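You operate a simulated robot arm through the tools that you are given. There is no shell and no other tool. Be economical: measure what you need, move in short steps, check, and stop when the job is done.

You are at the controls of a simulated two-armed robot. One attempt, no reset.

## Task
Change the dosing over to blue water at 20 l/h.
Fine: set the float with the black knob; stop the pump first, shut the green dosing valve, open the blue one before you start the pump again, and leave it running.

It is judged by the outcome, as a careful person would: the job done as asked, and still so three seconds after it is handed in. It fails if anything else is knocked over, pushed out of place, dropped, spilled or broken.

## Robot
Two 7-joint arms with fingered hands on one trunk that stands fixed in place. Base frame: the origin is at the foot of the trunk, x ahead of it, y to its left, z up. Units: mm, degrees, N and s.
The left shoulder is at [75, 125, 1142], the right one opposite. With the tool pointing down near the work surface each hand reaches from about 460 to 820 mm from the base axis, measured 20 degrees to its own side. Payload 3.6 kg a hand.
The tool frame of a hand sits at the grasp point between the pads (the TCP): z along the fingers, y along the line on which they close. The tips reach 30 mm beyond it. Largest opening 104 mm; the body of the gripper starts 35 mm behind the TCP. The gripper is a hand of 4 fingers: y runs from the thumb to the fingers, the wrist lies at [-15, -104, -178] in the tool frame, and closing takes about 1.5 s.
Orientation is that of the tool frame in the base frame, as [roll, pitch, yaw] about the fixed x, y, z axes, in that order (R = Rz(yaw) Ry(pitch) Rx(roll)). With the fingers straight down and the wrist toward the robot, the tool's x, y and z point along [0, 1, 0], [1, 0, 0] and [0, 0, -1] of the base frame.

## Interface
- The arms move only by the tool jog_arm. It takes "left_increments", "right_increments" or both (then of equal length, played together; a hand with none holds still); each is a list of rows, each a list of 3 entries, a list of its own where there are three numbers: the finger opening in mm, from 0 to 104, then the shift along the tool's x, y, z in mm, then the turn, a rotation vector about the tool's x, y, z in degrees. In form: [[fingers, [tx, ty, tz], [wx, wy, wz]], ...]. A call has 1 to 20 rows; each row shifts and turns the commanded pose from where the row before left it, along the tool's axes as they then stand. A row lasts 0.2 s, in which the tool goes at most 50 mm and 8.6 degrees; a call with a longer step from one row to the next is refused whole, and so is a gripper value outside its range. Where a pose cannot be reached the arm comes as near as it can. A force on the tool above 70 N (or 10 N above the force at the start of the call, whichever is more), or a blocked arm, ends the call early, and 0.2 s more pass. The fingers move at their own pace (about 72 mm/s each) and stop on an object; they squeeze with about 23 N. The grip force told is the motor's: it shows also when the fingers shut on nothing. Time passes only in rows, and 0.2 s behind the last, so rows that do not move let the fingers close. It gives the time, the measured TCP pose, the force on the tool (base axes), the opening and the grip force at its end, in the units of the frame above (readings bear some noise).
- Cameras (640 x 400 px; columns grow to the right, rows downward): "scene" is now at [179.5, -49.2, 1300.4]; the picture's right is [-0.53, -0.85, 0.00], its down [-0.29, 0.18, -0.94] and it looks along [0.80, -0.50, -0.35] (base axes); focal length 214 px, centre (320, 200). "left" rides on the left gripper at [-61, -92, -131] in its tool frame; the picture's right is [-0.81, -0.27, 0.52], its down [0.53, -0.71, 0.46] and it looks along [0.24, 0.64, 0.72] (tool axes); focal length 275 px, centre (320, 200). "right" rides on the right gripper at [61, -92, -130] in its tool frame; the picture's right is [-0.81, 0.28, -0.52], its down [-0.53, -0.71, 0.46] and it looks along [-0.24, 0.65, 0.72] (tool axes); focal length 275 px, centre (320, 200). There is no depth. A picture from a camera that has moved, and an enlarged one, comes with that camera's place and axes in the base frame and with its lens.
- camera(camera): a new picture of that camera. The clock stands still meanwhile.
- slide_trunk(by): slides the trunk up (or, below 0, down) by that many mm; the arms and the scene camera ride with it, the base frame stays. It gives what a move gives, with no picture.
- grasp_type(shape, hand): the hand has 4 fingers and takes this shape, open, in about a second: jaw (thumb against the fingers, like two jaws); tri (thumb and two fingers); tip (a fingertip pinch); poke (one finger out to press); point (the index stretched); flat (the hand flat); cup (the hand cupped); fist (a fist). The gripper value then closes the fingers along that shape, each until it touches; the sizes above hold for jaw. It gives what a move gives, with no picture.
- turn_head(pan, tilt): turns the head with the scene camera to pan (to the left, within 80 degrees either way) and tilt (down, from -29 to 69), counted from straight ahead of the robot. It gives what a move gives.
- enlarge(camera, box): a new picture of the part [left, top, right, bottom] of that camera's present view, enlarged. The clock stands still meanwhile.
- hand_in(): hands the job in; it is judged then, once.

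Work in short steps. Places have to be worked out from the pictures, the camera data and where the tool is seen: move nearer, look again, correct. Check each grasp and each placing, and mend what went wrong. You have 120 turns and 94 pictures in all, those below and enlarged ones among them. Open the grippers and draw the arms clear of the work before you hand the job in, unless the task says otherwise; then end with one line.

The tools are called after "Call:" as a command line: name --argument value ..., lists and objects as JSON in quotes. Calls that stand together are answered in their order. jog_arm: Moves the arms, as the interface text tells. Its arguments: {"type":"object","properties":{"left_increments":{"type":"array"},"right_increments":{"type":"array"}},"required":[]} The other tools are called the same way: slide_trunk (by) slides the trunk up or down; grasp_type (shape, hand) gives the hand a shape; turn_head (pan, tilt) turns the head that bears the scene camera; camera (camera) takes a picture; enlarge (camera, box) takes an enlarged picture of a part of a camera's view; hand_in () hands the job in.

At the start:

```text
t: 0.0
left_ee_pos: [484.6, -3.1, 1271.7]
left_tool_rot: [180.0, 0.0, 90.0]
left_wrist_force: [0.5, 0.8, 0.2]
left_width: 103.7
left_gripper_force: 0.0
left_shape: jaw
right_ee_pos: [200.5, -293.0, 1231.6]
right_tool_rot: [180.0, 0.0, 90.0]
right_wrist_force: [0.5, 0.7, 0.4]
right_width: 103.7
right_gripper_force: 0.1
right_shape: jaw
trunk travel left (down, up): [-375.0, 161.0]
head pan, tilt: [-31.9, 20.3]
```

scene: 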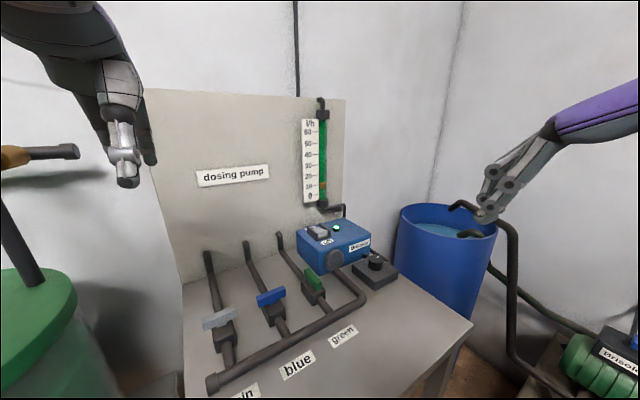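
right: 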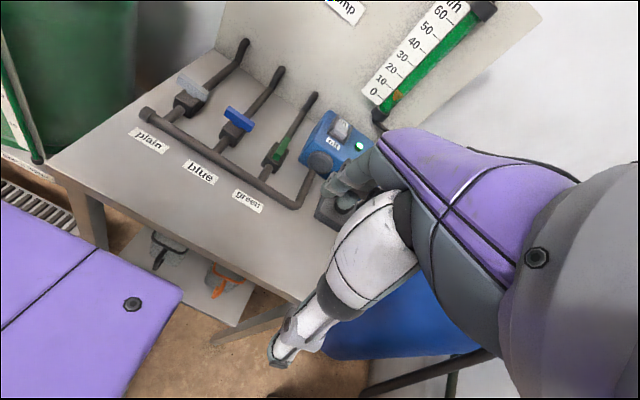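
left: 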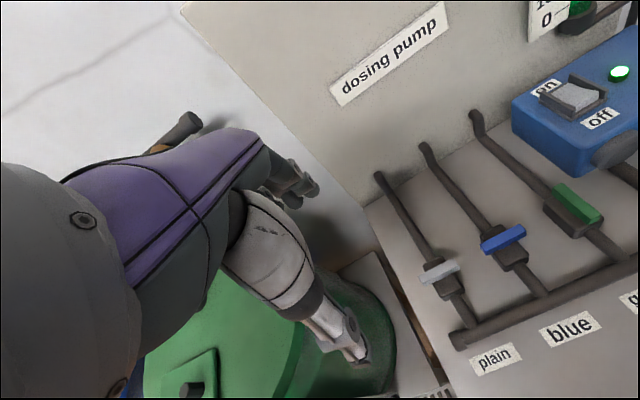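

The bench holds three valves, a pump with a rocker switch, a flow meter and a black knob. I'll take closer looks at the parts first.

Call:
enlarge --camera "scene" --box '[190, 210, 410, 350]'

Call:
enlarge --camera "scene" --box '[280, 90, 380, 220]'

Call:
enlarge --camera "left" --box '[360, 40, 640, 360]'

```text
2.86 times, centred on (300, 280) of scene
camera zoom: at [179.5, -49.2, 1300.4], right [-0.53, -0.85, 0.0], down [-0.29, 0.18, -0.94], along [0.8, -0.5, -0.35], focal length 613 px, centre (377, -29)
```

zoom: 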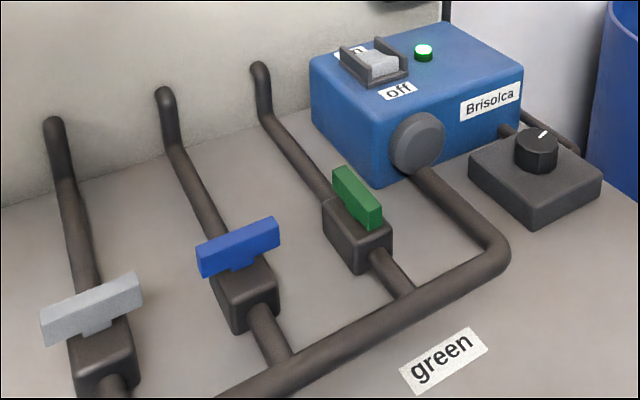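

```text
3.08 times, centred on (330, 155) of scene
camera zoom: at [179.5, -49.2, 1300.4], right [-0.53, -0.85, 0.0], down [-0.29, 0.18, -0.94], along [0.8, -0.5, -0.35], focal length 660 px, centre (289, 338)
```

zoom: 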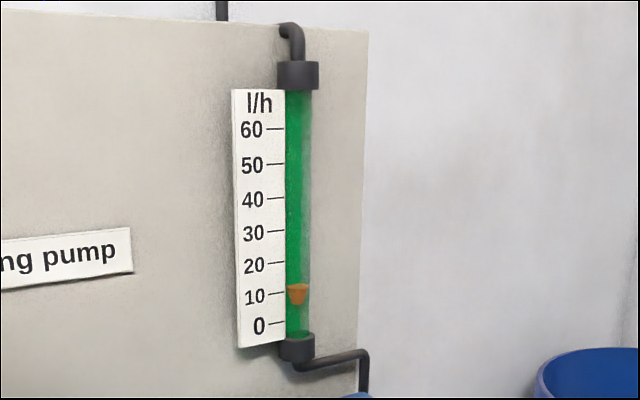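

```text
1.25 times, centred on (500, 200) of left
camera zoom: at [394.9, -64.0, 1401.2], right [-0.27, -0.81, -0.52], down [-0.71, 0.53, -0.46], along [0.64, 0.24, -0.72], focal length 344 px, centre (95, 200)
```

zoom: 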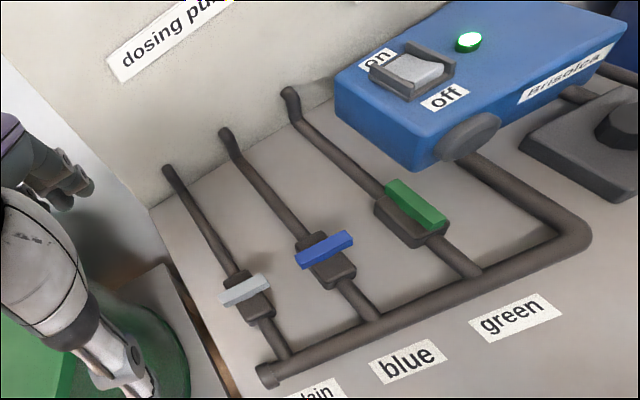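

Triangulating from the scene and left views, I get handles about 949 high at x≈537 (green y≈-253, blue y≈-151). The switch is at about (661,-348,986), with off on the near side. I'll shape the right hand to poke, tilt the head to the bench, and bring the hand above the switch.

Call:
grasp_type --hand "right" --shape "poke"

Call:
jog_arm --right_increments '[[0, [-5.5, 40, 11], [0, 0, 0]], [0, [-5.5, 40, 11], [0, 0, 0]], [0, [-5.5, 40, 11], [0, 0, 0]], [0, [-5.5, 40, 11], [0, 0, 0]], [0, [-5.5, 40, 11], [0, 0, 0]], [0, [-5.5, 40, 11], [0, 0, 0]], [0, [-5.5, 40, 11], [0, 0, 0]], [0, [-5.5, 40, 11], [0, 0, 0]], [0, [-5.5, 40, 11], [0, 0, 0]], [0, [-5.5, 40, 11], [0, 0, 0]]]'

Call:
turn_head --pan -32 --tilt 30

Call:
camera --camera "scene"

Call:
camera --camera "right"

```text
t: 0.9
left_ee_pos: [485.5, -2.9, 1271.0]
left_tool_rot: [-180.0, 0.0, 90.0]
left_wrist_force: [-0.3, 0.1, -0.5]
left_width: 103.4
left_gripper_force: 0.0
left_shape: jaw
right_ee_pos: [200.7, -293.4, 1231.9]
right_tool_rot: [180.0, 0.0, 90.0]
right_wrist_force: [-0.2, -0.6, -0.2]
right_width: 0.0
right_gripper_force: 0.0
right_shape: poke
trunk travel left (down, up): [-375.0, 161.0]
head pan, tilt: [-31.9, 20.3]
```

```text
t: 3.1
left_ee_pos: [485.7, -2.9, 1270.1]
left_tool_rot: [-179.9, 0.0, 90.2]
left_wrist_force: [-0.1, -0.5, -0.5]
left_width: 103.6
left_gripper_force: 0.0
left_shape: jaw
right_ee_pos: [601.7, -350.5, 1120.3]
right_tool_rot: [-179.9, -0.1, 90.0]
right_wrist_force: [0.2, 0.7, 0.5]
right_width: 0.0
right_gripper_force: 0.0
right_shape: poke
trunk travel left (down, up): [-375.0, 161.0]
head pan, tilt: [-31.9, 20.3]
```

```text
t: 3.8
left_ee_pos: [485.4, -2.1, 1272.1]
left_tool_rot: [-180.0, 0.1, 90.0]
left_wrist_force: [0.5, -0.1, -0.9]
left_width: 103.7
left_gripper_force: 0.2
left_shape: jaw
right_ee_pos: [600.6, -350.5, 1122.3]
right_tool_rot: [180.0, 0.0, 90.0]
right_wrist_force: [0.7, 0.1, -0.9]
right_width: 0.0
right_gripper_force: 0.0
right_shape: poke
trunk travel left (down, up): [-375.0, 161.0]
head pan, tilt: [-32.0, 30.0]
```

```text
87 pictures are left
camera scene: at [177.1, -47.8, 1284.8], right [-0.53, -0.85, 0.0], down [-0.42, 0.26, -0.87], along [0.73, -0.46, -0.5], focal length 214 px, centre (320, 200)
```

scene: 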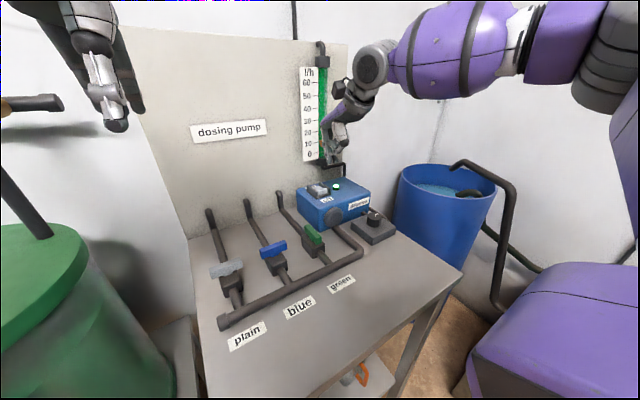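

```text
86 pictures are left
camera right: at [509.1, -288.4, 1251.4], right [0.28, -0.81, 0.52], down [-0.71, -0.53, -0.46], along [0.65, -0.24, -0.72], focal length 275 px, centre (320, 200)
```

right: 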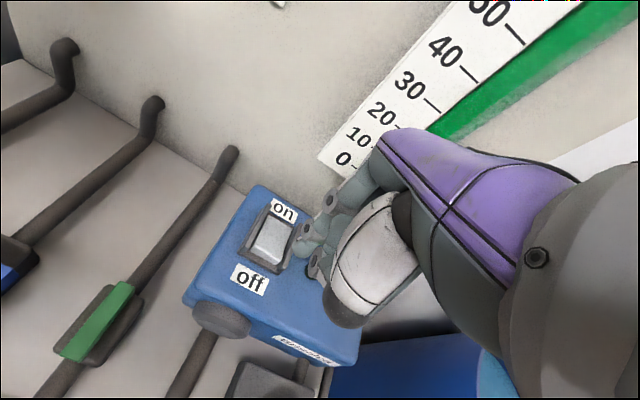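

The hand is high above the pump. I'll enlarge to find the poke finger's tip relative to the switch.

Call:
enlarge --camera "right" --box '[180, 150, 420, 350]'

Call:
enlarge --camera "scene" --box '[280, 60, 400, 250]'

```text
2.00 times, centred on (300, 250) of right
camera zoom: at [509.1, -288.4, 1251.4], right [0.28, -0.81, 0.52], down [-0.71, -0.53, -0.46], along [0.65, -0.24, -0.72], focal length 551 px, centre (360, 100)
```

zoom: 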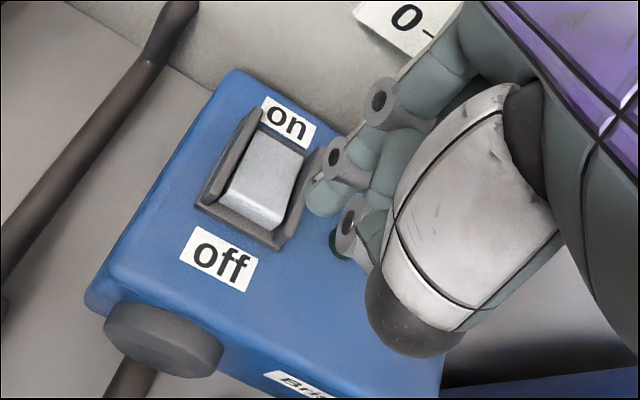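

```text
2.11 times, centred on (340, 155) of scene
camera zoom: at [177.1, -47.8, 1284.8], right [-0.53, -0.85, 0.0], down [-0.42, 0.26, -0.87], along [0.73, -0.46, -0.5], focal length 452 px, centre (278, 295)
```

zoom: 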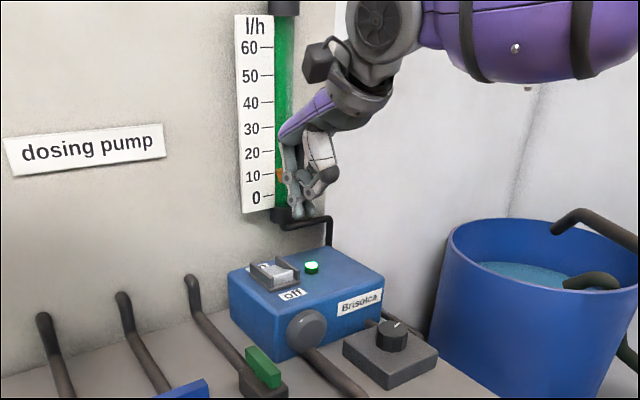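

I judge the fingertip at roughly (603,-355,1092), and the near "off" edge of the rocker at about (642,-346,988). I'll move partway down above it and look again.

Call:
jog_arm --right_increments '[[0, [3, 13, 22], [0, 0, 0]], [0, [3, 13, 22], [0, 0, 0]], [0, [3, 13, 22], [0, 0, 0]]]'

Call:
enlarge --camera "right" --box '[180, 150, 420, 350]'

Call:
enlarge --camera "scene" --box '[280, 130, 400, 230]'

Call:
enlarge --camera "left" --box '[460, 0, 640, 180]'

```text
t: 4.6
left_ee_pos: [486.0, -3.3, 1269.9]
left_tool_rot: [180.0, 0.0, 90.1]
left_wrist_force: [-0.2, -0.1, -0.4]
left_width: 103.5
left_gripper_force: 0.0
left_shape: jaw
right_ee_pos: [641.1, -338.7, 1055.0]
right_tool_rot: [180.0, -0.1, 90.0]
right_wrist_force: [0.3, -0.6, -0.3]
right_width: 0.0
right_gripper_force: 0.0
right_shape: poke
trunk travel left (down, up): [-375.0, 161.0]
head pan, tilt: [-32.0, 30.0]
```

```text
2.00 times, centred on (300, 250) of right
camera zoom: at [549.1, -277.9, 1184.7], right [0.27, -0.81, 0.52], down [-0.71, -0.53, -0.46], along [0.65, -0.24, -0.72], focal length 551 px, centre (360, 100)
```

zoom: 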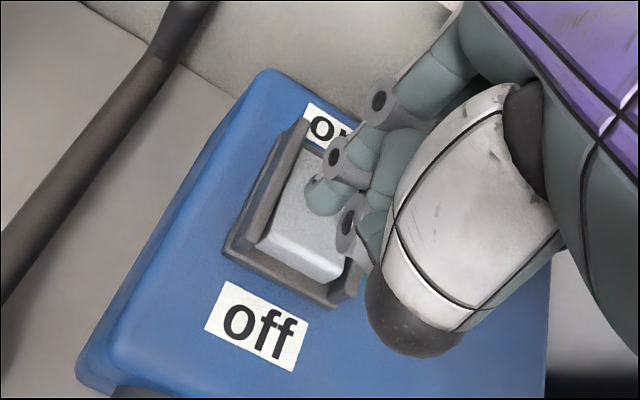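

```text
4.00 times, centred on (340, 180) of scene
camera zoom: at [177.8, -47.9, 1284.7], right [-0.53, -0.85, 0.0], down [-0.42, 0.27, -0.87], along [0.73, -0.46, -0.5], focal length 858 px, centre (240, 280)
```

zoom: 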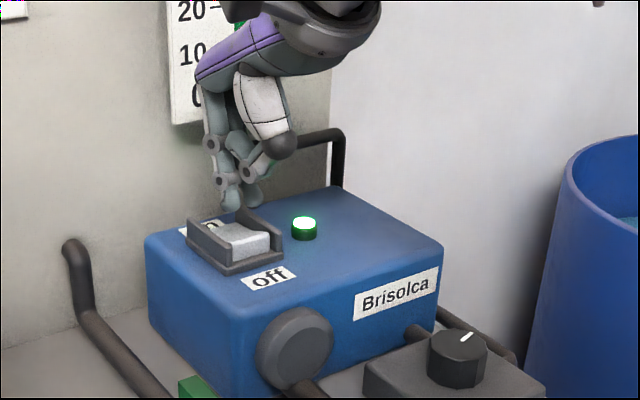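

```text
2.22 times, centred on (550, 90) of left
camera zoom: at [395.6, -64.0, 1400.9], right [-0.27, -0.81, -0.52], down [-0.71, 0.53, -0.46], along [0.64, 0.24, -0.73], focal length 612 px, centre (-191, 444)
```

zoom: 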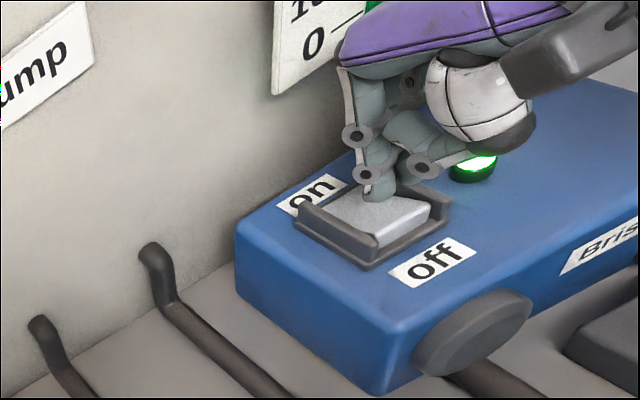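

By triangulation the tip is at about (636,-326,1031), which is TCP + (-5,+13,-24). I'll shift over the near rocker end at y≈-346, lower a bit, and zoom in tighter.

Call:
jog_arm --right_increments '[[0, [-10, 4, 8], [0, 0, 0]], [0, [-10, 4, 8], [0, 0, 0]]]'

Call:
enlarge --camera "right" --box '[260, 160, 380, 300]'

Call:
enlarge --camera "left" --box '[530, 30, 640, 120]'

Call:
enlarge --camera "scene" --box '[300, 150, 370, 210]'

```text
t: 5.2
left_ee_pos: [485.1, -3.0, 1271.1]
left_tool_rot: [180.0, 0.0, 89.9]
left_wrist_force: [-0.5, 0.4, 1.0]
left_width: 103.4
left_gripper_force: 0.0
left_shape: jaw
right_ee_pos: [646.9, -356.7, 1039.7]
right_tool_rot: [180.0, 0.0, 90.0]
right_wrist_force: [-0.4, -0.7, 0.7]
right_width: 0.0
right_gripper_force: 0.1
right_shape: poke
trunk travel left (down, up): [-375.0, 161.0]
head pan, tilt: [-32.0, 30.0]
```

```text
2.86 times, centred on (320, 230) of right
camera zoom: at [555.3, -297.6, 1168.7], right [0.28, -0.81, 0.52], down [-0.71, -0.53, -0.46], along [0.65, -0.24, -0.72], focal length 786 px, centre (320, 114)
```

zoom: 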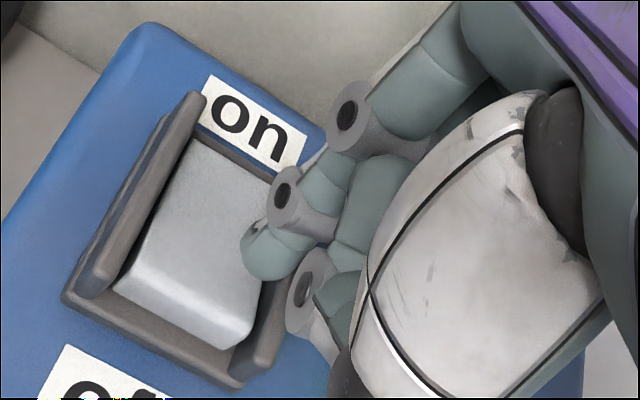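

```text
4.44 times, centred on (585, 75) of left
camera zoom: at [394.8, -64.1, 1401.2], right [-0.27, -0.81, -0.52], down [-0.71, 0.53, -0.46], along [0.64, 0.24, -0.72], focal length 1224 px, centre (-858, 756)
```

zoom: 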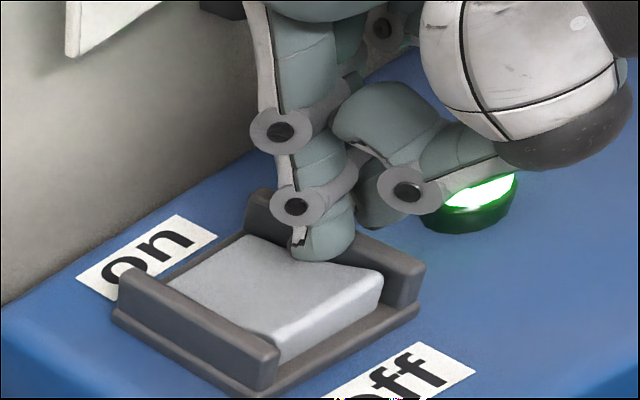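

```text
6.67 times, centred on (335, 180) of scene
camera zoom: at [177.1, -47.9, 1284.8], right [-0.53, -0.85, 0.0], down [-0.42, 0.27, -0.87], along [0.73, -0.46, -0.5], focal length 1430 px, centre (220, 333)
```

zoom: 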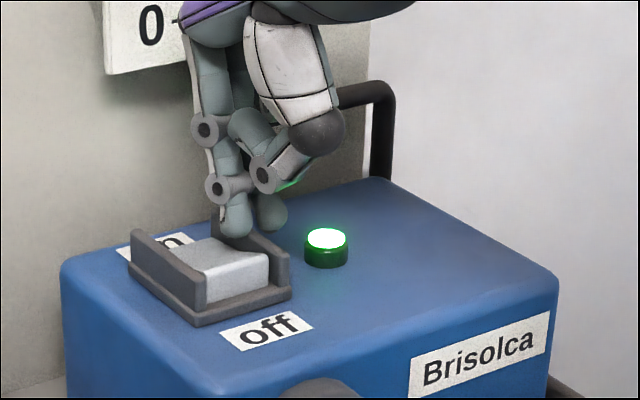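

The index is over the off end, but a folded finger beside it hangs almost as low and could hit the guard. I'll raise a little and try the "point" shape, which may stick out further.

Call:
jog_arm --right_increments '[[0, [0, 0, -35], [0, 0, 0]], [0, [0, 0, -35], [0, 0, 0]]]'

Call:
grasp_type --hand "right" --shape "point"

Call:
enlarge --camera "scene" --box '[280, 110, 400, 210]'

Call:
camera --camera "right"

Call:
enlarge --camera "left" --box '[460, 0, 640, 120]'

```text
t: 5.8
left_ee_pos: [484.6, -2.8, 1270.4]
left_tool_rot: [180.0, 0.1, 90.1]
left_wrist_force: [0.3, -0.1, -0.3]
left_width: 103.6
left_gripper_force: 0.1
left_shape: jaw
right_ee_pos: [646.8, -357.8, 1110.6]
right_tool_rot: [-180.0, 0.0, 90.2]
right_wrist_force: [0.7, 0.7, -0.3]
right_width: 0.2
right_gripper_force: 0.2
right_shape: poke
trunk travel left (down, up): [-375.0, 161.0]
head pan, tilt: [-32.0, 30.0]
```

```text
t: 6.7
left_ee_pos: [484.7, -3.5, 1271.4]
left_tool_rot: [-180.0, -0.1, 90.0]
left_wrist_force: [-1.3, -0.5, 0.6]
left_width: 103.5
left_gripper_force: 0.0
left_shape: jaw
right_ee_pos: [647.7, -358.0, 1110.2]
right_tool_rot: [-180.0, -0.1, 90.0]
right_wrist_force: [-0.1, 1.1, 0.1]
right_width: 0.3
right_gripper_force: 0.0
right_shape: point
trunk travel left (down, up): [-375.0, 161.0]
head pan, tilt: [-32.0, 30.0]
```

```text
4.00 times, centred on (340, 160) of scene
camera zoom: at [177.2, -47.8, 1284.8], right [-0.53, -0.85, 0.0], down [-0.42, 0.26, -0.87], along [0.73, -0.46, -0.5], focal length 858 px, centre (240, 360)
```

zoom: 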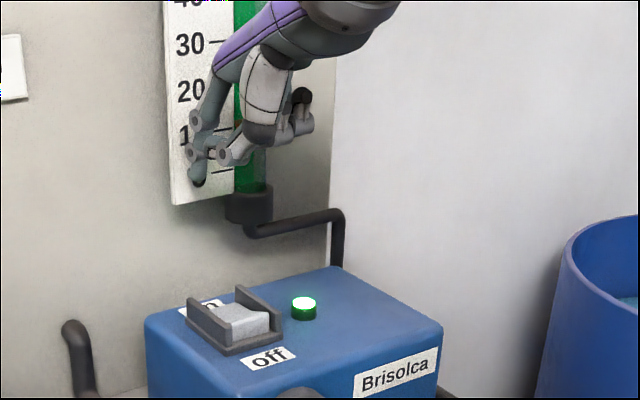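

```text
76 pictures are left
camera right: at [556.1, -296.8, 1238.3], right [0.28, -0.81, 0.52], down [-0.71, -0.53, -0.46], along [0.65, -0.24, -0.72], focal length 275 px, centre (320, 200)
```

right: 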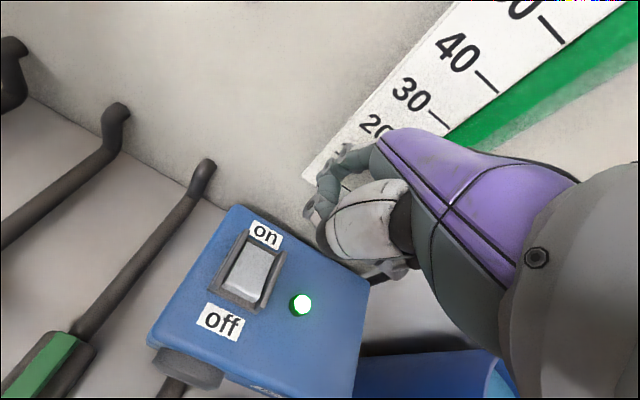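

```text
3.33 times, centred on (550, 60) of left
camera zoom: at [394.9, -64.0, 1401.2], right [-0.27, -0.81, -0.52], down [-0.71, 0.53, -0.46], along [0.64, 0.24, -0.72], focal length 918 px, centre (-447, 667)
```

zoom: 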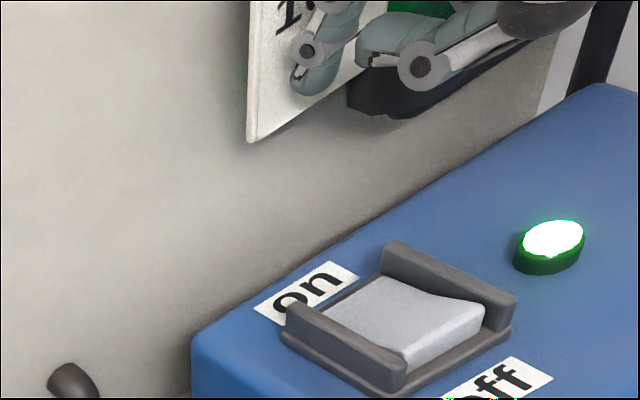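

In "point" the index stands clear. Its tip triangulates to about (716,-347,1079), roughly 70 mm ahead of and 31 mm below the TCP, and the other knuckles sit about 35 mm higher. I'll back up 73 mm and lower to just above the rocker.

Call:
jog_arm --right_increments '[[0, [0, -37, 0], [0, 0, 0]], [0, [0, -37, 0], [0, 0, 0]], [0, [0, 0, 33], [0, 0, 0]], [0, [0, 0, 33], [0, 0, 0]], [0, [0, 0, 0], [0, 0, 0]]]'

Call:
enlarge --camera "scene" --box '[280, 130, 400, 230]'

Call:
enlarge --camera "left" --box '[460, 0, 640, 120]'

```text
t: 7.9
left_ee_pos: [483.6, -2.2, 1270.8]
left_tool_rot: [180.0, 0.1, 90.0]
left_wrist_force: [-0.7, 0.6, -0.5]
left_width: 103.7
left_gripper_force: 0.1
left_shape: jaw
right_ee_pos: [570.9, -359.3, 1042.7]
right_tool_rot: [-180.0, -0.1, 90.0]
right_wrist_force: [-0.3, 0.4, 0.3]
right_width: 0.0
right_gripper_force: 0.1
right_shape: point
trunk travel left (down, up): [-375.0, 161.0]
head pan, tilt: [-32.0, 30.0]
```

```text
4.00 times, centred on (340, 180) of scene
camera zoom: at [177.2, -47.7, 1284.8], right [-0.53, -0.85, 0.0], down [-0.42, 0.26, -0.87], along [0.73, -0.46, -0.5], focal length 858 px, centre (240, 280)
```

zoom: 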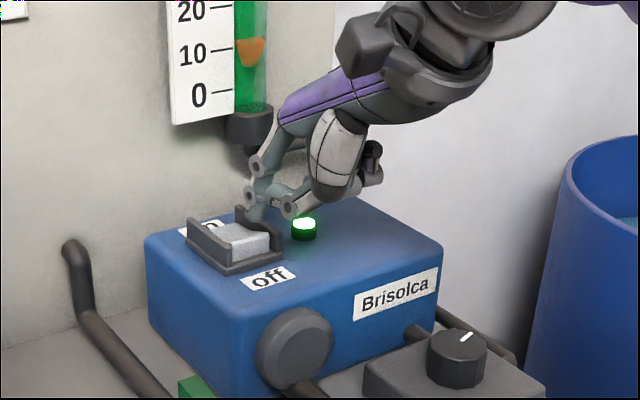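

```text
3.33 times, centred on (550, 60) of left
camera zoom: at [395.0, -63.8, 1401.2], right [-0.27, -0.81, -0.52], down [-0.71, 0.53, -0.46], along [0.64, 0.24, -0.72], focal length 918 px, centre (-447, 667)
```

zoom: 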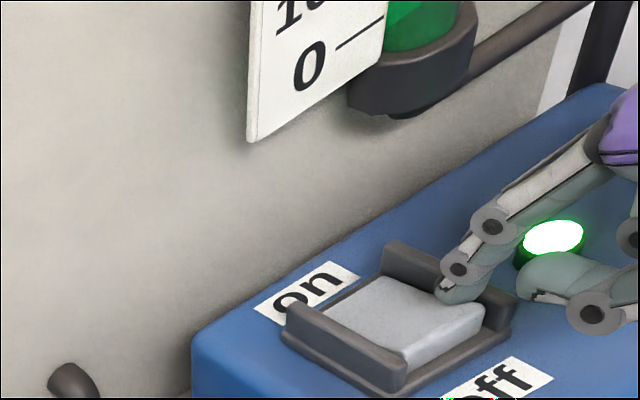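

I estimate the tip at (633,-345,1020), needing about +9 in x. I'll shift and descend 20 mm, then look.

Call:
jog_arm --right_increments '[[0, [0, 9, 0], [0, 0, 0]], [0, [0, 0, 10], [0, 0, 0]], [0, [0, 0, 10], [0, 0, 0]], [0, [0, 0, 0], [0, 0, 0]]]'

Call:
enlarge --camera "scene" --box '[300, 160, 370, 220]'

Call:
enlarge --camera "left" --box '[520, 40, 640, 120]'

```text
t: 8.9
left_ee_pos: [484.1, -2.3, 1271.7]
left_tool_rot: [-179.9, 0.1, 90.0]
left_wrist_force: [-0.2, -0.5, 0.0]
left_width: 103.3
left_gripper_force: 0.1
left_shape: jaw
right_ee_pos: [581.6, -360.1, 1025.4]
right_tool_rot: [179.7, 0.0, 89.9]
right_wrist_force: [-2.8, -1.9, 9.2]
right_width: 96.0
right_gripper_force: 0.1
right_shape: point
trunk travel left (down, up): [-375.0, 161.0]
head pan, tilt: [-32.0, 30.0]
```

```text
6.67 times, centred on (335, 190) of scene
camera zoom: at [176.0, -47.6, 1285.0], right [-0.53, -0.85, 0.0], down [-0.42, 0.26, -0.87], along [0.73, -0.46, -0.5], focal length 1430 px, centre (220, 267)
```

zoom: 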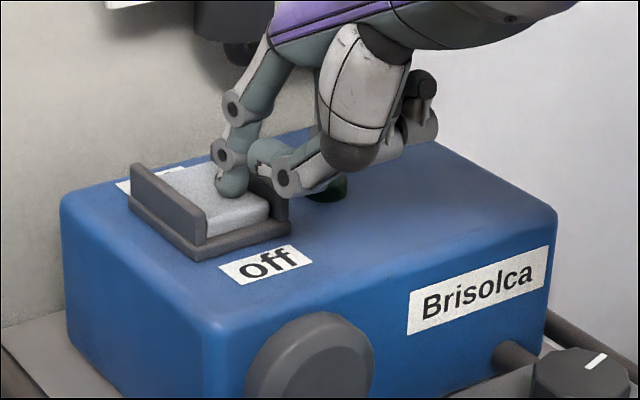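

```text
5.00 times, centred on (580, 80) of left
camera zoom: at [393.6, -63.7, 1401.7], right [-0.27, -0.81, -0.52], down [-0.71, 0.53, -0.46], along [0.65, 0.24, -0.72], focal length 1376 px, centre (-980, 800)
```

zoom: 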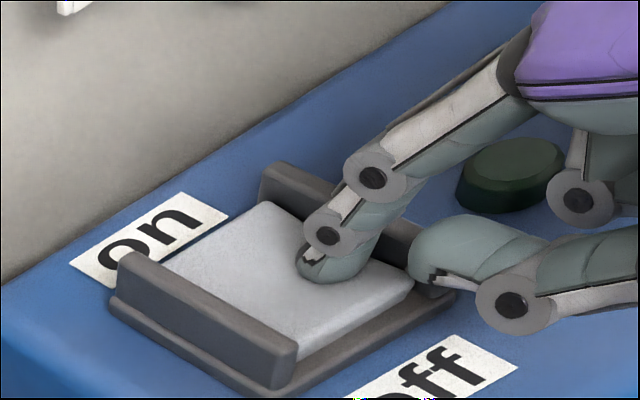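

The lamp has gone dark with 9 N of contact, so the pump seems switched off. I'll lift away and verify.

Call:
jog_arm --right_increments '[[0, [0, 0, -20], [0, 0, 0]], [0, [0, 0, -40], [0, 0, 0]], [0, [0, 0, -45], [0, 0, 0]], [0, [0, -20, -40], [0, 0, 0]], [0, [0, 0, 0], [0, 0, 0]]]'

Call:
grasp_type --hand "right" --shape "jaw"

Call:
enlarge --camera "scene" --box '[280, 60, 400, 220]'

Call:
camera --camera "right"

```text
t: 10.1
left_ee_pos: [485.6, -2.2, 1270.5]
left_tool_rot: [-179.9, 0.0, 90.0]
left_wrist_force: [-0.3, -0.8, 0.1]
left_width: 103.7
left_gripper_force: 0.1
left_shape: jaw
right_ee_pos: [561.1, -360.0, 1167.3]
right_tool_rot: [-179.9, 0.0, 90.0]
right_wrist_force: [0.0, 0.3, 0.3]
right_width: 0.3
right_gripper_force: 0.0
right_shape: point
trunk travel left (down, up): [-375.0, 161.0]
head pan, tilt: [-32.0, 30.0]
```

```text
t: 11.0
left_ee_pos: [486.4, -2.9, 1272.5]
left_tool_rot: [-179.9, 0.1, 90.1]
left_wrist_force: [0.3, 0.3, 0.2]
left_width: 103.6
left_gripper_force: 0.0
left_shape: jaw
right_ee_pos: [561.1, -358.8, 1166.4]
right_tool_rot: [180.0, 0.0, 90.0]
right_wrist_force: [0.8, 0.1, 0.7]
right_width: 103.7
right_gripper_force: 0.1
right_shape: jaw
trunk travel left (down, up): [-375.0, 161.0]
head pan, tilt: [-32.0, 30.0]
```

```text
2.50 times, centred on (340, 140) of scene
camera zoom: at [177.3, -47.9, 1284.8], right [-0.53, -0.85, 0.0], down [-0.42, 0.27, -0.87], along [0.73, -0.46, -0.5], focal length 536 px, centre (270, 350)
```

zoom: 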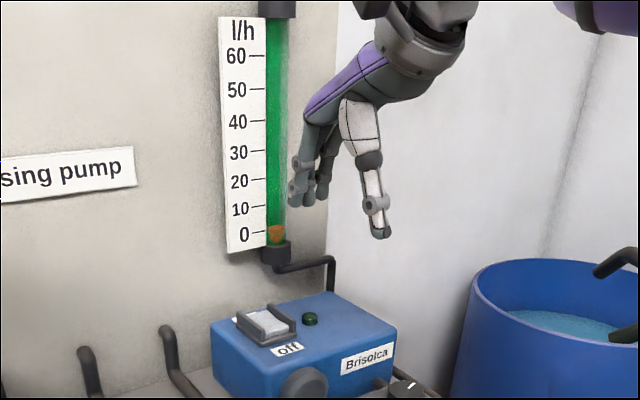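

```text
69 pictures are left
camera right: at [469.5, -298.3, 1296.1], right [0.28, -0.81, 0.52], down [-0.71, -0.53, -0.46], along [0.65, -0.24, -0.72], focal length 275 px, centre (320, 200)
```

right: 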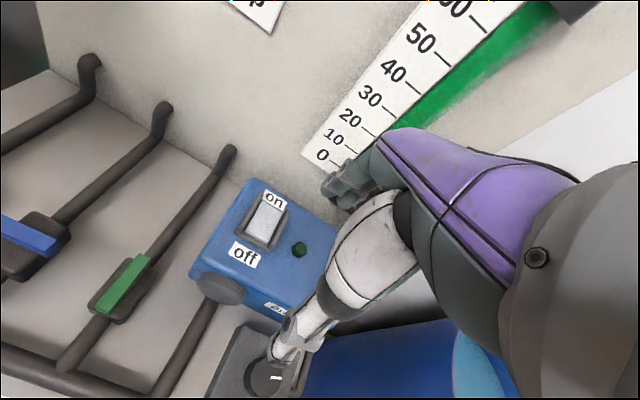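

The pump is off: lamp dark, float at 0. Next is the green valve, whose handle lies along x. I'll turn the hand so its fingers close along y and move above (536,-253).

Call:
jog_arm --right_increments '[[60, [0, 0, 0], [0, 0, -8.2]], [60, [0, 0, 0], [0, 0, -8.2]], [60, [0, 0, 0], [0, 0, -8.2]], [60, [0, 0, 0], [0, 0, -8.2]], [60, [0, 0, 0], [0, 0, -8.2]], [60, [0, 0, 0], [0, 0, -8.2]], [60, [0, 0, 0], [0, 0, -8.2]], [60, [0, 0, 0], [0, 0, -8.2]], [60, [0, 0, 0], [0, 0, -8.2]], [60, [0, 0, 0], [0, 0, -8.2]], [60, [0, 0, 0], [0, 0, -8]], [60, [8.3, 35.3, 28], [0, 0, 0]], [60, [8.3, 35.3, 28], [0, 0, 0]], [60, [8.4, 35.4, 30], [0, 0, 0]], [60, [0, 0, 0], [0, 0, 0]]]'

Call:
camera --camera "scene"

Call:
camera --camera "right"

Call:
enlarge --camera "left" --box '[420, 100, 640, 280]'

```text
t: 14.2
left_ee_pos: [484.6, -3.6, 1270.9]
left_tool_rot: [-180.0, 0.0, 90.0]
left_wrist_force: [0.0, 0.1, 0.3]
left_width: 103.6
left_gripper_force: 0.1
left_shape: jaw
right_ee_pos: [374.6, -8.6, 1092.9]
right_tool_rot: [-179.8, -0.8, 163.3]
right_wrist_force: [-1.0, -0.4, -0.8]
right_width: 60.1
right_gripper_force: 0.0
right_shape: jaw
right hand out of reach, approached as far as the arm can: row 2, 3, 4, 5, 6, 7, 8, 9, 10, 11
trunk travel left (down, up): [-375.0, 161.0]
head pan, tilt: [-32.0, 30.0]
```

```text
68 pictures are left
camera scene: at [177.0, -48.3, 1284.8], right [-0.53, -0.85, 0.0], down [-0.42, 0.27, -0.87], along [0.73, -0.46, -0.5], focal length 214 px, centre (320, 200)
```

scene: 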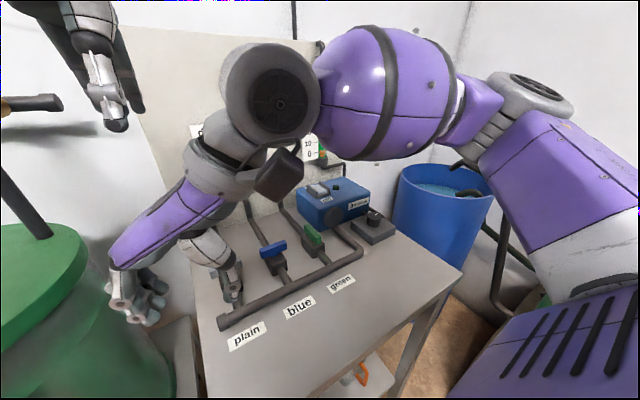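

```text
67 pictures are left
camera right: at [291.3, -79.8, 1222.8], right [0.86, 0.03, 0.5], down [0.3, -0.84, -0.46], along [0.41, 0.55, -0.73], focal length 275 px, centre (320, 200)
```

right: 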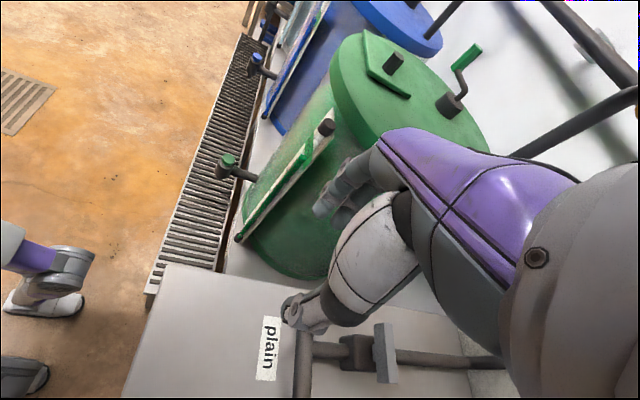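

```text
2.22 times, centred on (530, 190) of left
camera zoom: at [394.8, -64.5, 1401.2], right [-0.27, -0.81, -0.52], down [-0.71, 0.53, -0.46], along [0.64, 0.24, -0.72], focal length 612 px, centre (-147, 222)
```

zoom: 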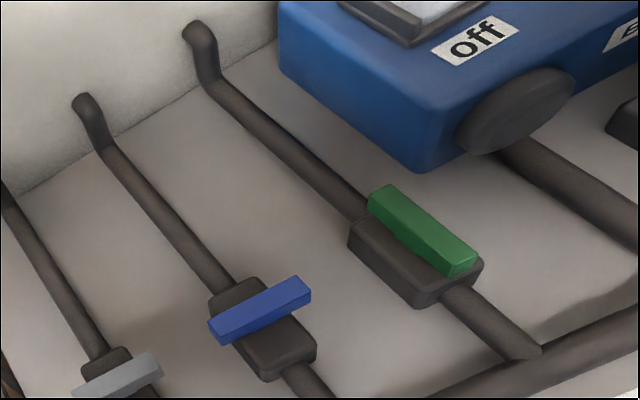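

Yaw 180 was out of reach at that height, so the hand drifted to (375,-9,1093) at yaw 163. Nothing was touched. At this lower height the valve pose should be reachable, so I'll translate above the green valve.

Call:
jog_arm --right_increments '[[60, [-32, -26.7, 0], [0, 0, 0]], [60, [-32, -26.7, 0], [0, 0, 0]], [60, [-32, -26.7, 0], [0, 0, 0]], [60, [-32, -26.7, 0], [0, 0, 0]], [60, [-32, -26.7, 0], [0, 0, 0]], [60, [-32, -26.7, 0], [0, 0, 0]], [60, [-32, -26.7, 0], [0, 0, 0]], [60, [0, 0, 0], [0, 0, 0]]]'

```text
t: 16.0
left_ee_pos: [484.6, -3.6, 1270.3]
left_tool_rot: [180.0, 0.0, 90.1]
left_wrist_force: [-0.2, 0.5, 1.6]
left_width: 103.7
left_gripper_force: 0.1
left_shape: jaw
right_ee_pos: [394.7, -42.3, 1094.4]
right_tool_rot: [-179.7, -0.9, 163.3]
right_wrist_force: [0.4, -1.1, 0.8]
right_width: 60.1
right_gripper_force: 0.1
right_shape: jaw
right hand out of reach, approached as far as the arm can: row 2, 3, 4, 5, 6, 7
trunk travel left (down, up): [-375.0, 161.0]
head pan, tilt: [-32.0, 30.0]
```

A joint limit blocks this yaw. I'll turn back to yaw 90, then translate over the green valve and explore the yaw range from there.

Call:
jog_arm --right_increments '[[60, [0, 0, 0], [0, 0, 8.2]], [60, [0, 0, 0], [0, 0, 8.2]], [60, [0, 0, 0], [0, 0, 8.2]], [60, [0, 0, 0], [0, 0, 8.2]], [60, [0, 0, 0], [0, 0, 8.2]], [60, [0, 0, 0], [0, 0, 8.2]], [60, [0, 0, 0], [0, 0, 8.2]], [60, [0, 0, 0], [0, 0, 8.2]], [60, [0, 0, 0], [0, 0, 7.7]], [60, [0, 0, 0], [0, 0, 0]]]'

```text
t: 18.2
left_ee_pos: [484.2, -3.0, 1271.7]
left_tool_rot: [179.9, 0.0, 89.9]
left_wrist_force: [-0.2, 0.1, -0.6]
left_width: 103.5
left_gripper_force: 0.0
left_shape: jaw
right_ee_pos: [396.5, -43.0, 1095.3]
right_tool_rot: [-179.2, 0.1, 89.9]
right_wrist_force: [-0.7, 0.0, 0.7]
right_width: 60.1
right_gripper_force: 0.0
right_shape: jaw
trunk travel left (down, up): [-375.0, 161.0]
head pan, tilt: [-32.0, 30.0]
```

Turned back cleanly. Now over the green valve at yaw 90.

Call:
jog_arm --right_increments '[[60, [-35, 23.3, 0], [0, 0, 0]], [60, [-35, 23.3, 0], [0, 0, 0]], [60, [-35, 23.3, 0], [0, 0, 0]], [60, [-35, 23.3, 0], [0, 0, 0]], [60, [-35, 23.3, 0], [0, 0, 0]], [60, [-35, 23.3, 0], [0, 0, 0]], [60, [0, 0, 0], [0, 0, 8]], [60, [0, 0, 0], [0, 0, 8]], [60, [0, 0, 0], [0, 0, 8]], [60, [0, 0, 0], [0, 0, 8]], [60, [0, 0, 0], [0, 0, 8]], [60, [0, 0, 0], [0, 0, 8]], [60, [0, 0, 0], [0, 0, 0]]]'

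Call:
camera --camera "scene"

```text
t: 21.0
left_ee_pos: [485.6, -3.0, 1270.3]
left_tool_rot: [180.0, 0.0, 90.0]
left_wrist_force: [0.6, 0.6, 0.6]
left_width: 103.6
left_gripper_force: 0.0
left_shape: jaw
right_ee_pos: [535.1, -251.7, 1092.5]
right_tool_rot: [-179.5, 0.6, 41.9]
right_wrist_force: [-0.1, -0.3, 0.7]
right_width: 60.2
right_gripper_force: 0.0
right_shape: jaw
trunk travel left (down, up): [-375.0, 161.0]
head pan, tilt: [-32.0, 30.0]
```

```text
65 pictures are left
camera scene: at [177.0, -47.9, 1284.8], right [-0.53, -0.85, 0.0], down [-0.42, 0.27, -0.87], along [0.73, -0.46, -0.5], focal length 214 px, centre (320, 200)
```

scene: 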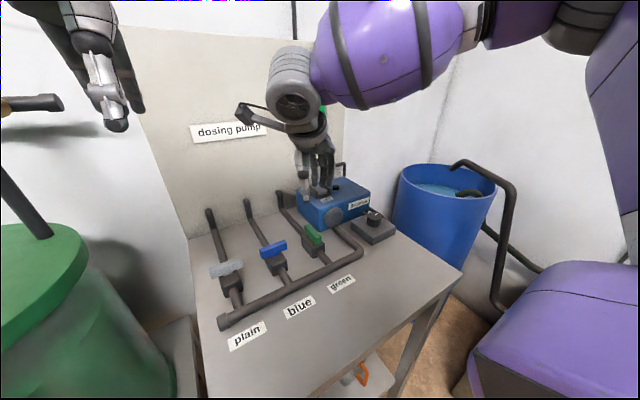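

Decreasing yaw is fine. I'll continue to yaw 0, so the fingers straddle the green handle along y.

Call:
jog_arm --right_increments '[[60, [0, 0, 0], [0, 0, 8.4]], [60, [0, 0, 0], [0, 0, 8.4]], [60, [0, 0, 0], [0, 0, 8.4]], [60, [0, 0, 0], [0, 0, 8.4]], [60, [0, 0, 0], [0, 0, 8.3]], [60, [0, 0, 0], [0, 0, 0]]]'

Call:
camera --camera "right"

Call:
enlarge --camera "scene" --box '[220, 120, 400, 270]'

Call:
enlarge --camera "left" --box '[460, 60, 640, 240]'

```text
t: 22.4
left_ee_pos: [484.3, -3.0, 1271.7]
left_tool_rot: [-180.0, -0.1, 89.9]
left_wrist_force: [0.1, 0.1, 0.6]
left_width: 103.5
left_gripper_force: 0.0
left_shape: jaw
right_ee_pos: [535.7, -251.5, 1092.8]
right_tool_rot: [-180.0, 0.9, 0.0]
right_wrist_force: [0.2, -0.2, 0.2]
right_width: 60.0
right_gripper_force: 0.1
right_shape: jaw
trunk travel left (down, up): [-375.0, 161.0]
head pan, tilt: [-32.0, 30.0]
```

```text
64 pictures are left
camera right: at [599.2, -160.3, 1220.3], right [-0.8, -0.28, 0.53], down [-0.54, 0.71, -0.45], along [-0.25, -0.64, -0.72], focal length 275 px, centre (320, 200)
```

right: 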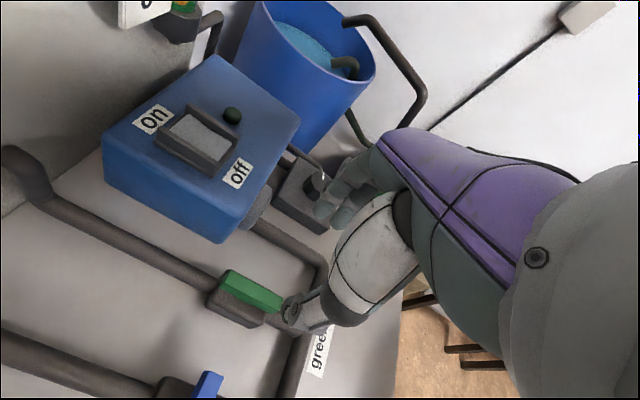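

```text
2.67 times, centred on (310, 195) of scene
camera zoom: at [176.9, -47.8, 1284.8], right [-0.53, -0.85, 0.0], down [-0.42, 0.26, -0.87], along [0.73, -0.46, -0.5], focal length 572 px, centre (347, 213)
```

zoom: 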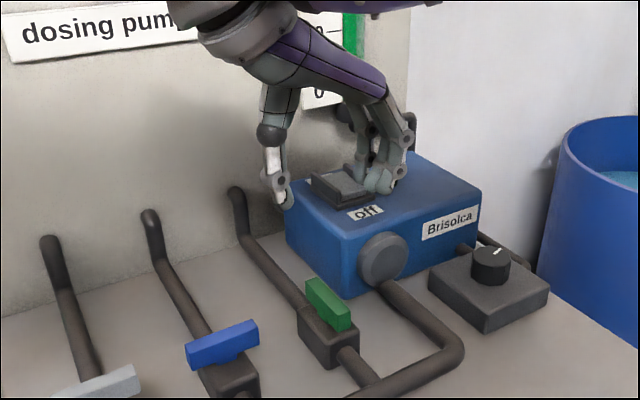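

```text
2.22 times, centred on (550, 150) of left
camera zoom: at [394.6, -64.0, 1401.3], right [-0.27, -0.81, -0.52], down [-0.71, 0.53, -0.46], along [0.64, 0.24, -0.72], focal length 612 px, centre (-191, 311)
```

zoom: 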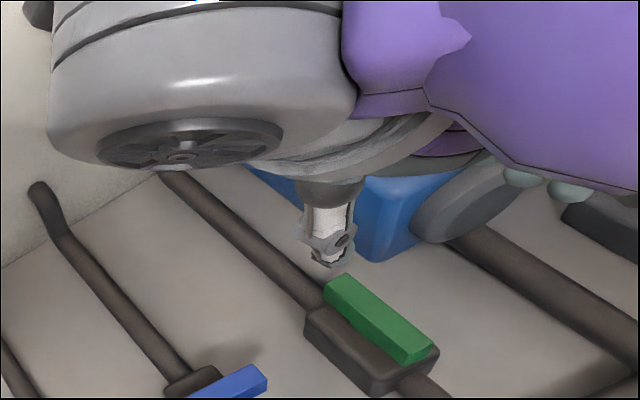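

The valve's position from the right camera, (538,-249), agrees with the TCP at (536,-251.5). I'll descend 90 mm and check the straddle.

Call:
jog_arm --right_increments '[[60, [1, 0, 30], [0, 0, 0]], [60, [0, 0, 30], [0, 0, 0]], [60, [0, 0, 30], [0, 0, 0]], [60, [0, 0, 0], [0, 0, 0]]]'

Call:
enlarge --camera "right" --box '[180, 150, 420, 350]'

Call:
enlarge --camera "scene" --box '[260, 160, 380, 270]'

```text
t: 23.4
left_ee_pos: [486.0, -2.4, 1271.3]
left_tool_rot: [-180.0, 0.2, 90.0]
left_wrist_force: [0.4, 0.4, 0.1]
left_width: 103.4
left_gripper_force: 0.1
left_shape: jaw
right_ee_pos: [533.5, -250.2, 1002.1]
right_tool_rot: [179.9, 0.9, 0.3]
right_wrist_force: [0.4, 0.0, 0.1]
right_width: 60.0
right_gripper_force: 0.1
right_shape: jaw
trunk travel left (down, up): [-375.0, 161.0]
head pan, tilt: [-32.0, 30.0]
```

```text
2.00 times, centred on (300, 250) of right
camera zoom: at [597.7, -158.9, 1130.1], right [-0.8, -0.28, 0.53], down [-0.54, 0.71, -0.45], along [-0.25, -0.65, -0.72], focal length 551 px, centre (360, 100)
```

zoom: 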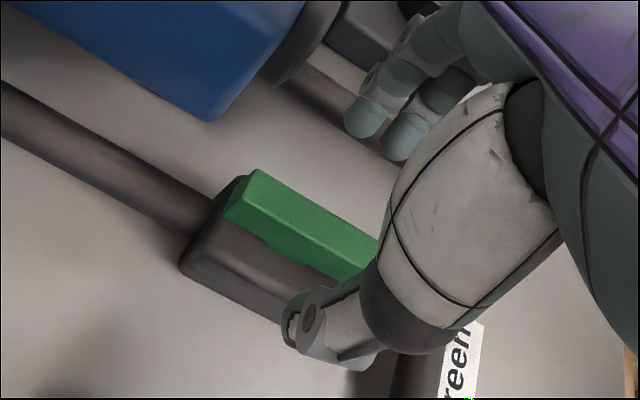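

```text
3.64 times, centred on (320, 215) of scene
camera zoom: at [176.9, -47.7, 1284.8], right [-0.53, -0.85, 0.0], down [-0.42, 0.26, -0.87], along [0.73, -0.46, -0.5], focal length 780 px, centre (320, 146)
```

zoom: 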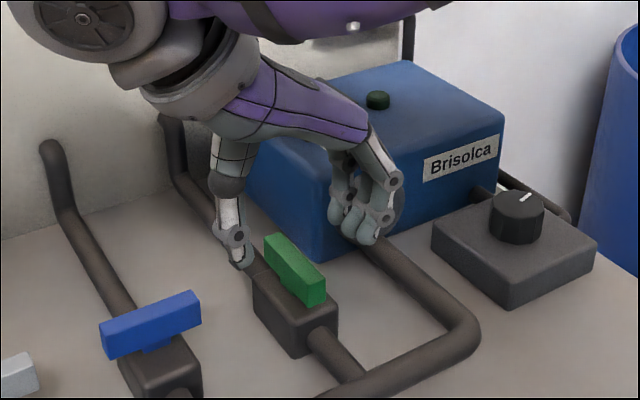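

The handle lies centred between thumb and fingers. I'll descend 32 mm more and close gently.

Call:
jog_arm --right_increments '[[60, [2, 0, 16], [0, 0, 0]], [60, [1, 0, 16], [0, 0, 0]], [60, [0, 0, 0], [0, 0, 0]]]'

Call:
jog_arm --right_increments '[[0, [0, 0, 0], [0, 0, 0]], [0, [0, 0, 0], [0, 0, 0]], [0, [0, 0, 0], [0, 0, 0]], [0, [0, 0, 0], [0, 0, 0]], [0, [0, 0, 0], [0, 0, 0]], [0, [0, 0, 0], [0, 0, 0]]]'

Call:
enlarge --camera "right" --box '[180, 150, 420, 350]'

Call:
enlarge --camera "scene" --box '[260, 160, 380, 270]'

```text
t: 24.2
left_ee_pos: [484.3, -3.3, 1271.0]
left_tool_rot: [-179.9, 0.1, 90.0]
left_wrist_force: [0.6, 0.6, -0.3]
left_width: 103.9
left_gripper_force: 0.0
left_shape: jaw
right_ee_pos: [536.0, -250.5, 971.0]
right_tool_rot: [179.9, 0.8, 0.0]
right_wrist_force: [0.1, -0.7, 0.6]
right_width: 60.2
right_gripper_force: 0.1
right_shape: jaw
trunk travel left (down, up): [-375.0, 161.0]
head pan, tilt: [-32.0, 30.0]
```

```text
t: 25.6
left_ee_pos: [487.1, -3.0, 1271.1]
left_tool_rot: [-180.0, 0.0, 90.0]
left_wrist_force: [0.6, 0.7, 0.1]
left_width: 103.8
left_gripper_force: 0.1
left_shape: jaw
right_ee_pos: [536.7, -250.3, 970.8]
right_tool_rot: [-180.0, 0.8, 0.3]
right_wrist_force: [0.4, 1.4, -3.0]
right_width: 9.3
right_gripper_force: 22.6
right_shape: jaw
trunk travel left (down, up): [-375.0, 161.0]
head pan, tilt: [-32.0, 30.0]
```

```text
2.00 times, centred on (300, 250) of right
camera zoom: at [600.3, -159.3, 1098.4], right [-0.8, -0.28, 0.53], down [-0.54, 0.71, -0.45], along [-0.25, -0.65, -0.72], focal length 551 px, centre (360, 100)
```

zoom: 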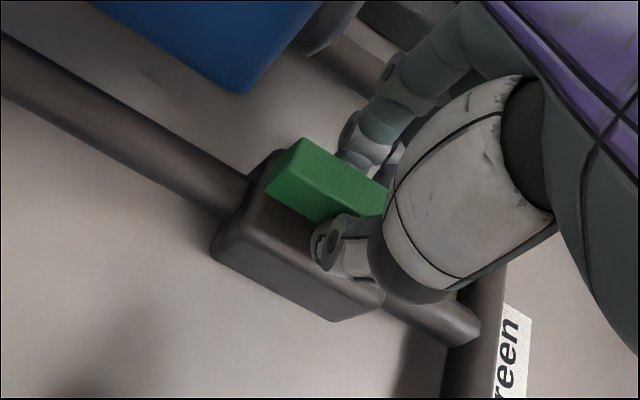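

```text
3.64 times, centred on (320, 215) of scene
camera zoom: at [177.3, -47.8, 1284.7], right [-0.53, -0.85, 0.0], down [-0.42, 0.26, -0.87], along [0.73, -0.46, -0.5], focal length 780 px, centre (320, 146)
```

zoom: 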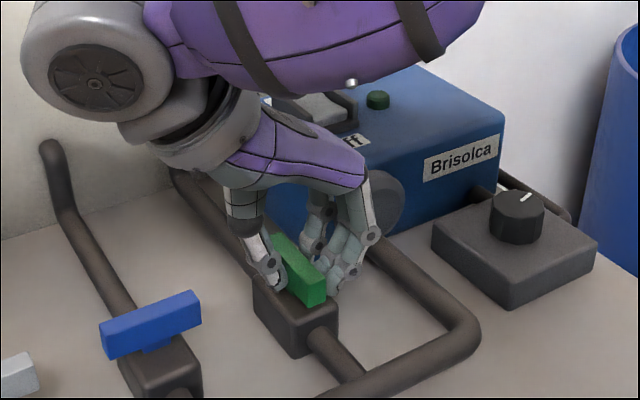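

The green handle is gripped (9.3 mm, 22.6 N). I'll turn it back toward yaw 90, starting with 24°, to test the direction.

Call:
jog_arm --right_increments '[[0, [0, 0, 0], [0, 0, -6]], [0, [0, 0, 0], [0, 0, -6]], [0, [0, 0, 0], [0, 0, -6]], [0, [0, 0, 0], [0, 0, -6]], [0, [0, 0, 0], [0, 0, 0]]]'

Call:
enlarge --camera "scene" --box '[260, 160, 380, 270]'

Call:
enlarge --camera "right" --box '[180, 150, 420, 350]'

```text
t: 26.8
left_ee_pos: [484.4, -2.5, 1271.4]
left_tool_rot: [180.0, 0.1, 90.0]
left_wrist_force: [1.4, -1.1, -0.4]
left_width: 103.9
left_gripper_force: 0.1
left_shape: jaw
right_ee_pos: [537.6, -251.1, 970.1]
right_tool_rot: [-179.7, 0.8, 24.2]
right_wrist_force: [-6.5, 1.0, 2.3]
right_width: 9.0
right_gripper_force: 23.0
right_shape: jaw
trunk travel left (down, up): [-375.0, 161.0]
head pan, tilt: [-32.0, 30.0]
```

```text
3.64 times, centred on (320, 215) of scene
camera zoom: at [176.2, -47.6, 1284.9], right [-0.53, -0.85, 0.0], down [-0.42, 0.26, -0.87], along [0.73, -0.46, -0.5], focal length 780 px, centre (320, 146)
```

zoom: 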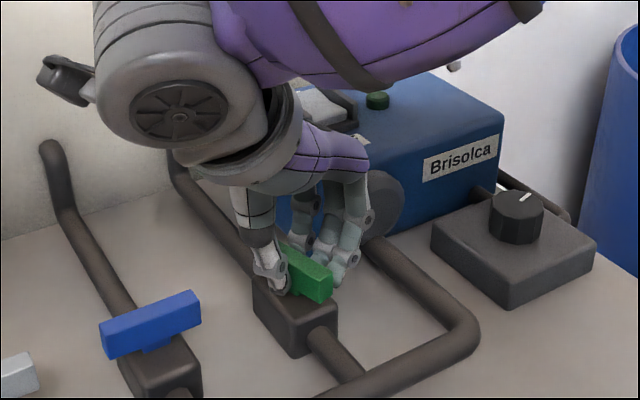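

```text
2.00 times, centred on (300, 250) of right
camera zoom: at [557.5, -142.5, 1098.7], right [-0.62, -0.58, 0.53], down [-0.79, 0.43, -0.44], along [0.03, -0.69, -0.72], focal length 551 px, centre (360, 100)
```

zoom: 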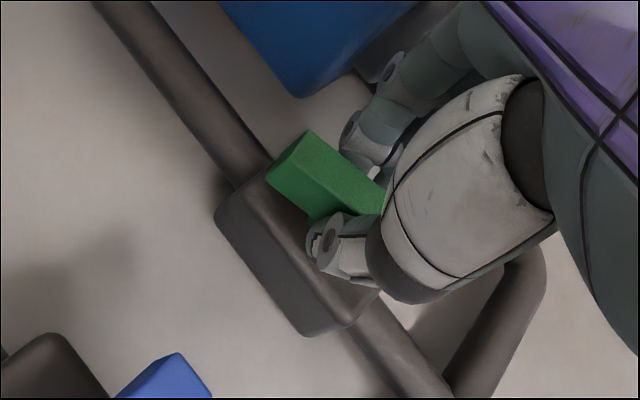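

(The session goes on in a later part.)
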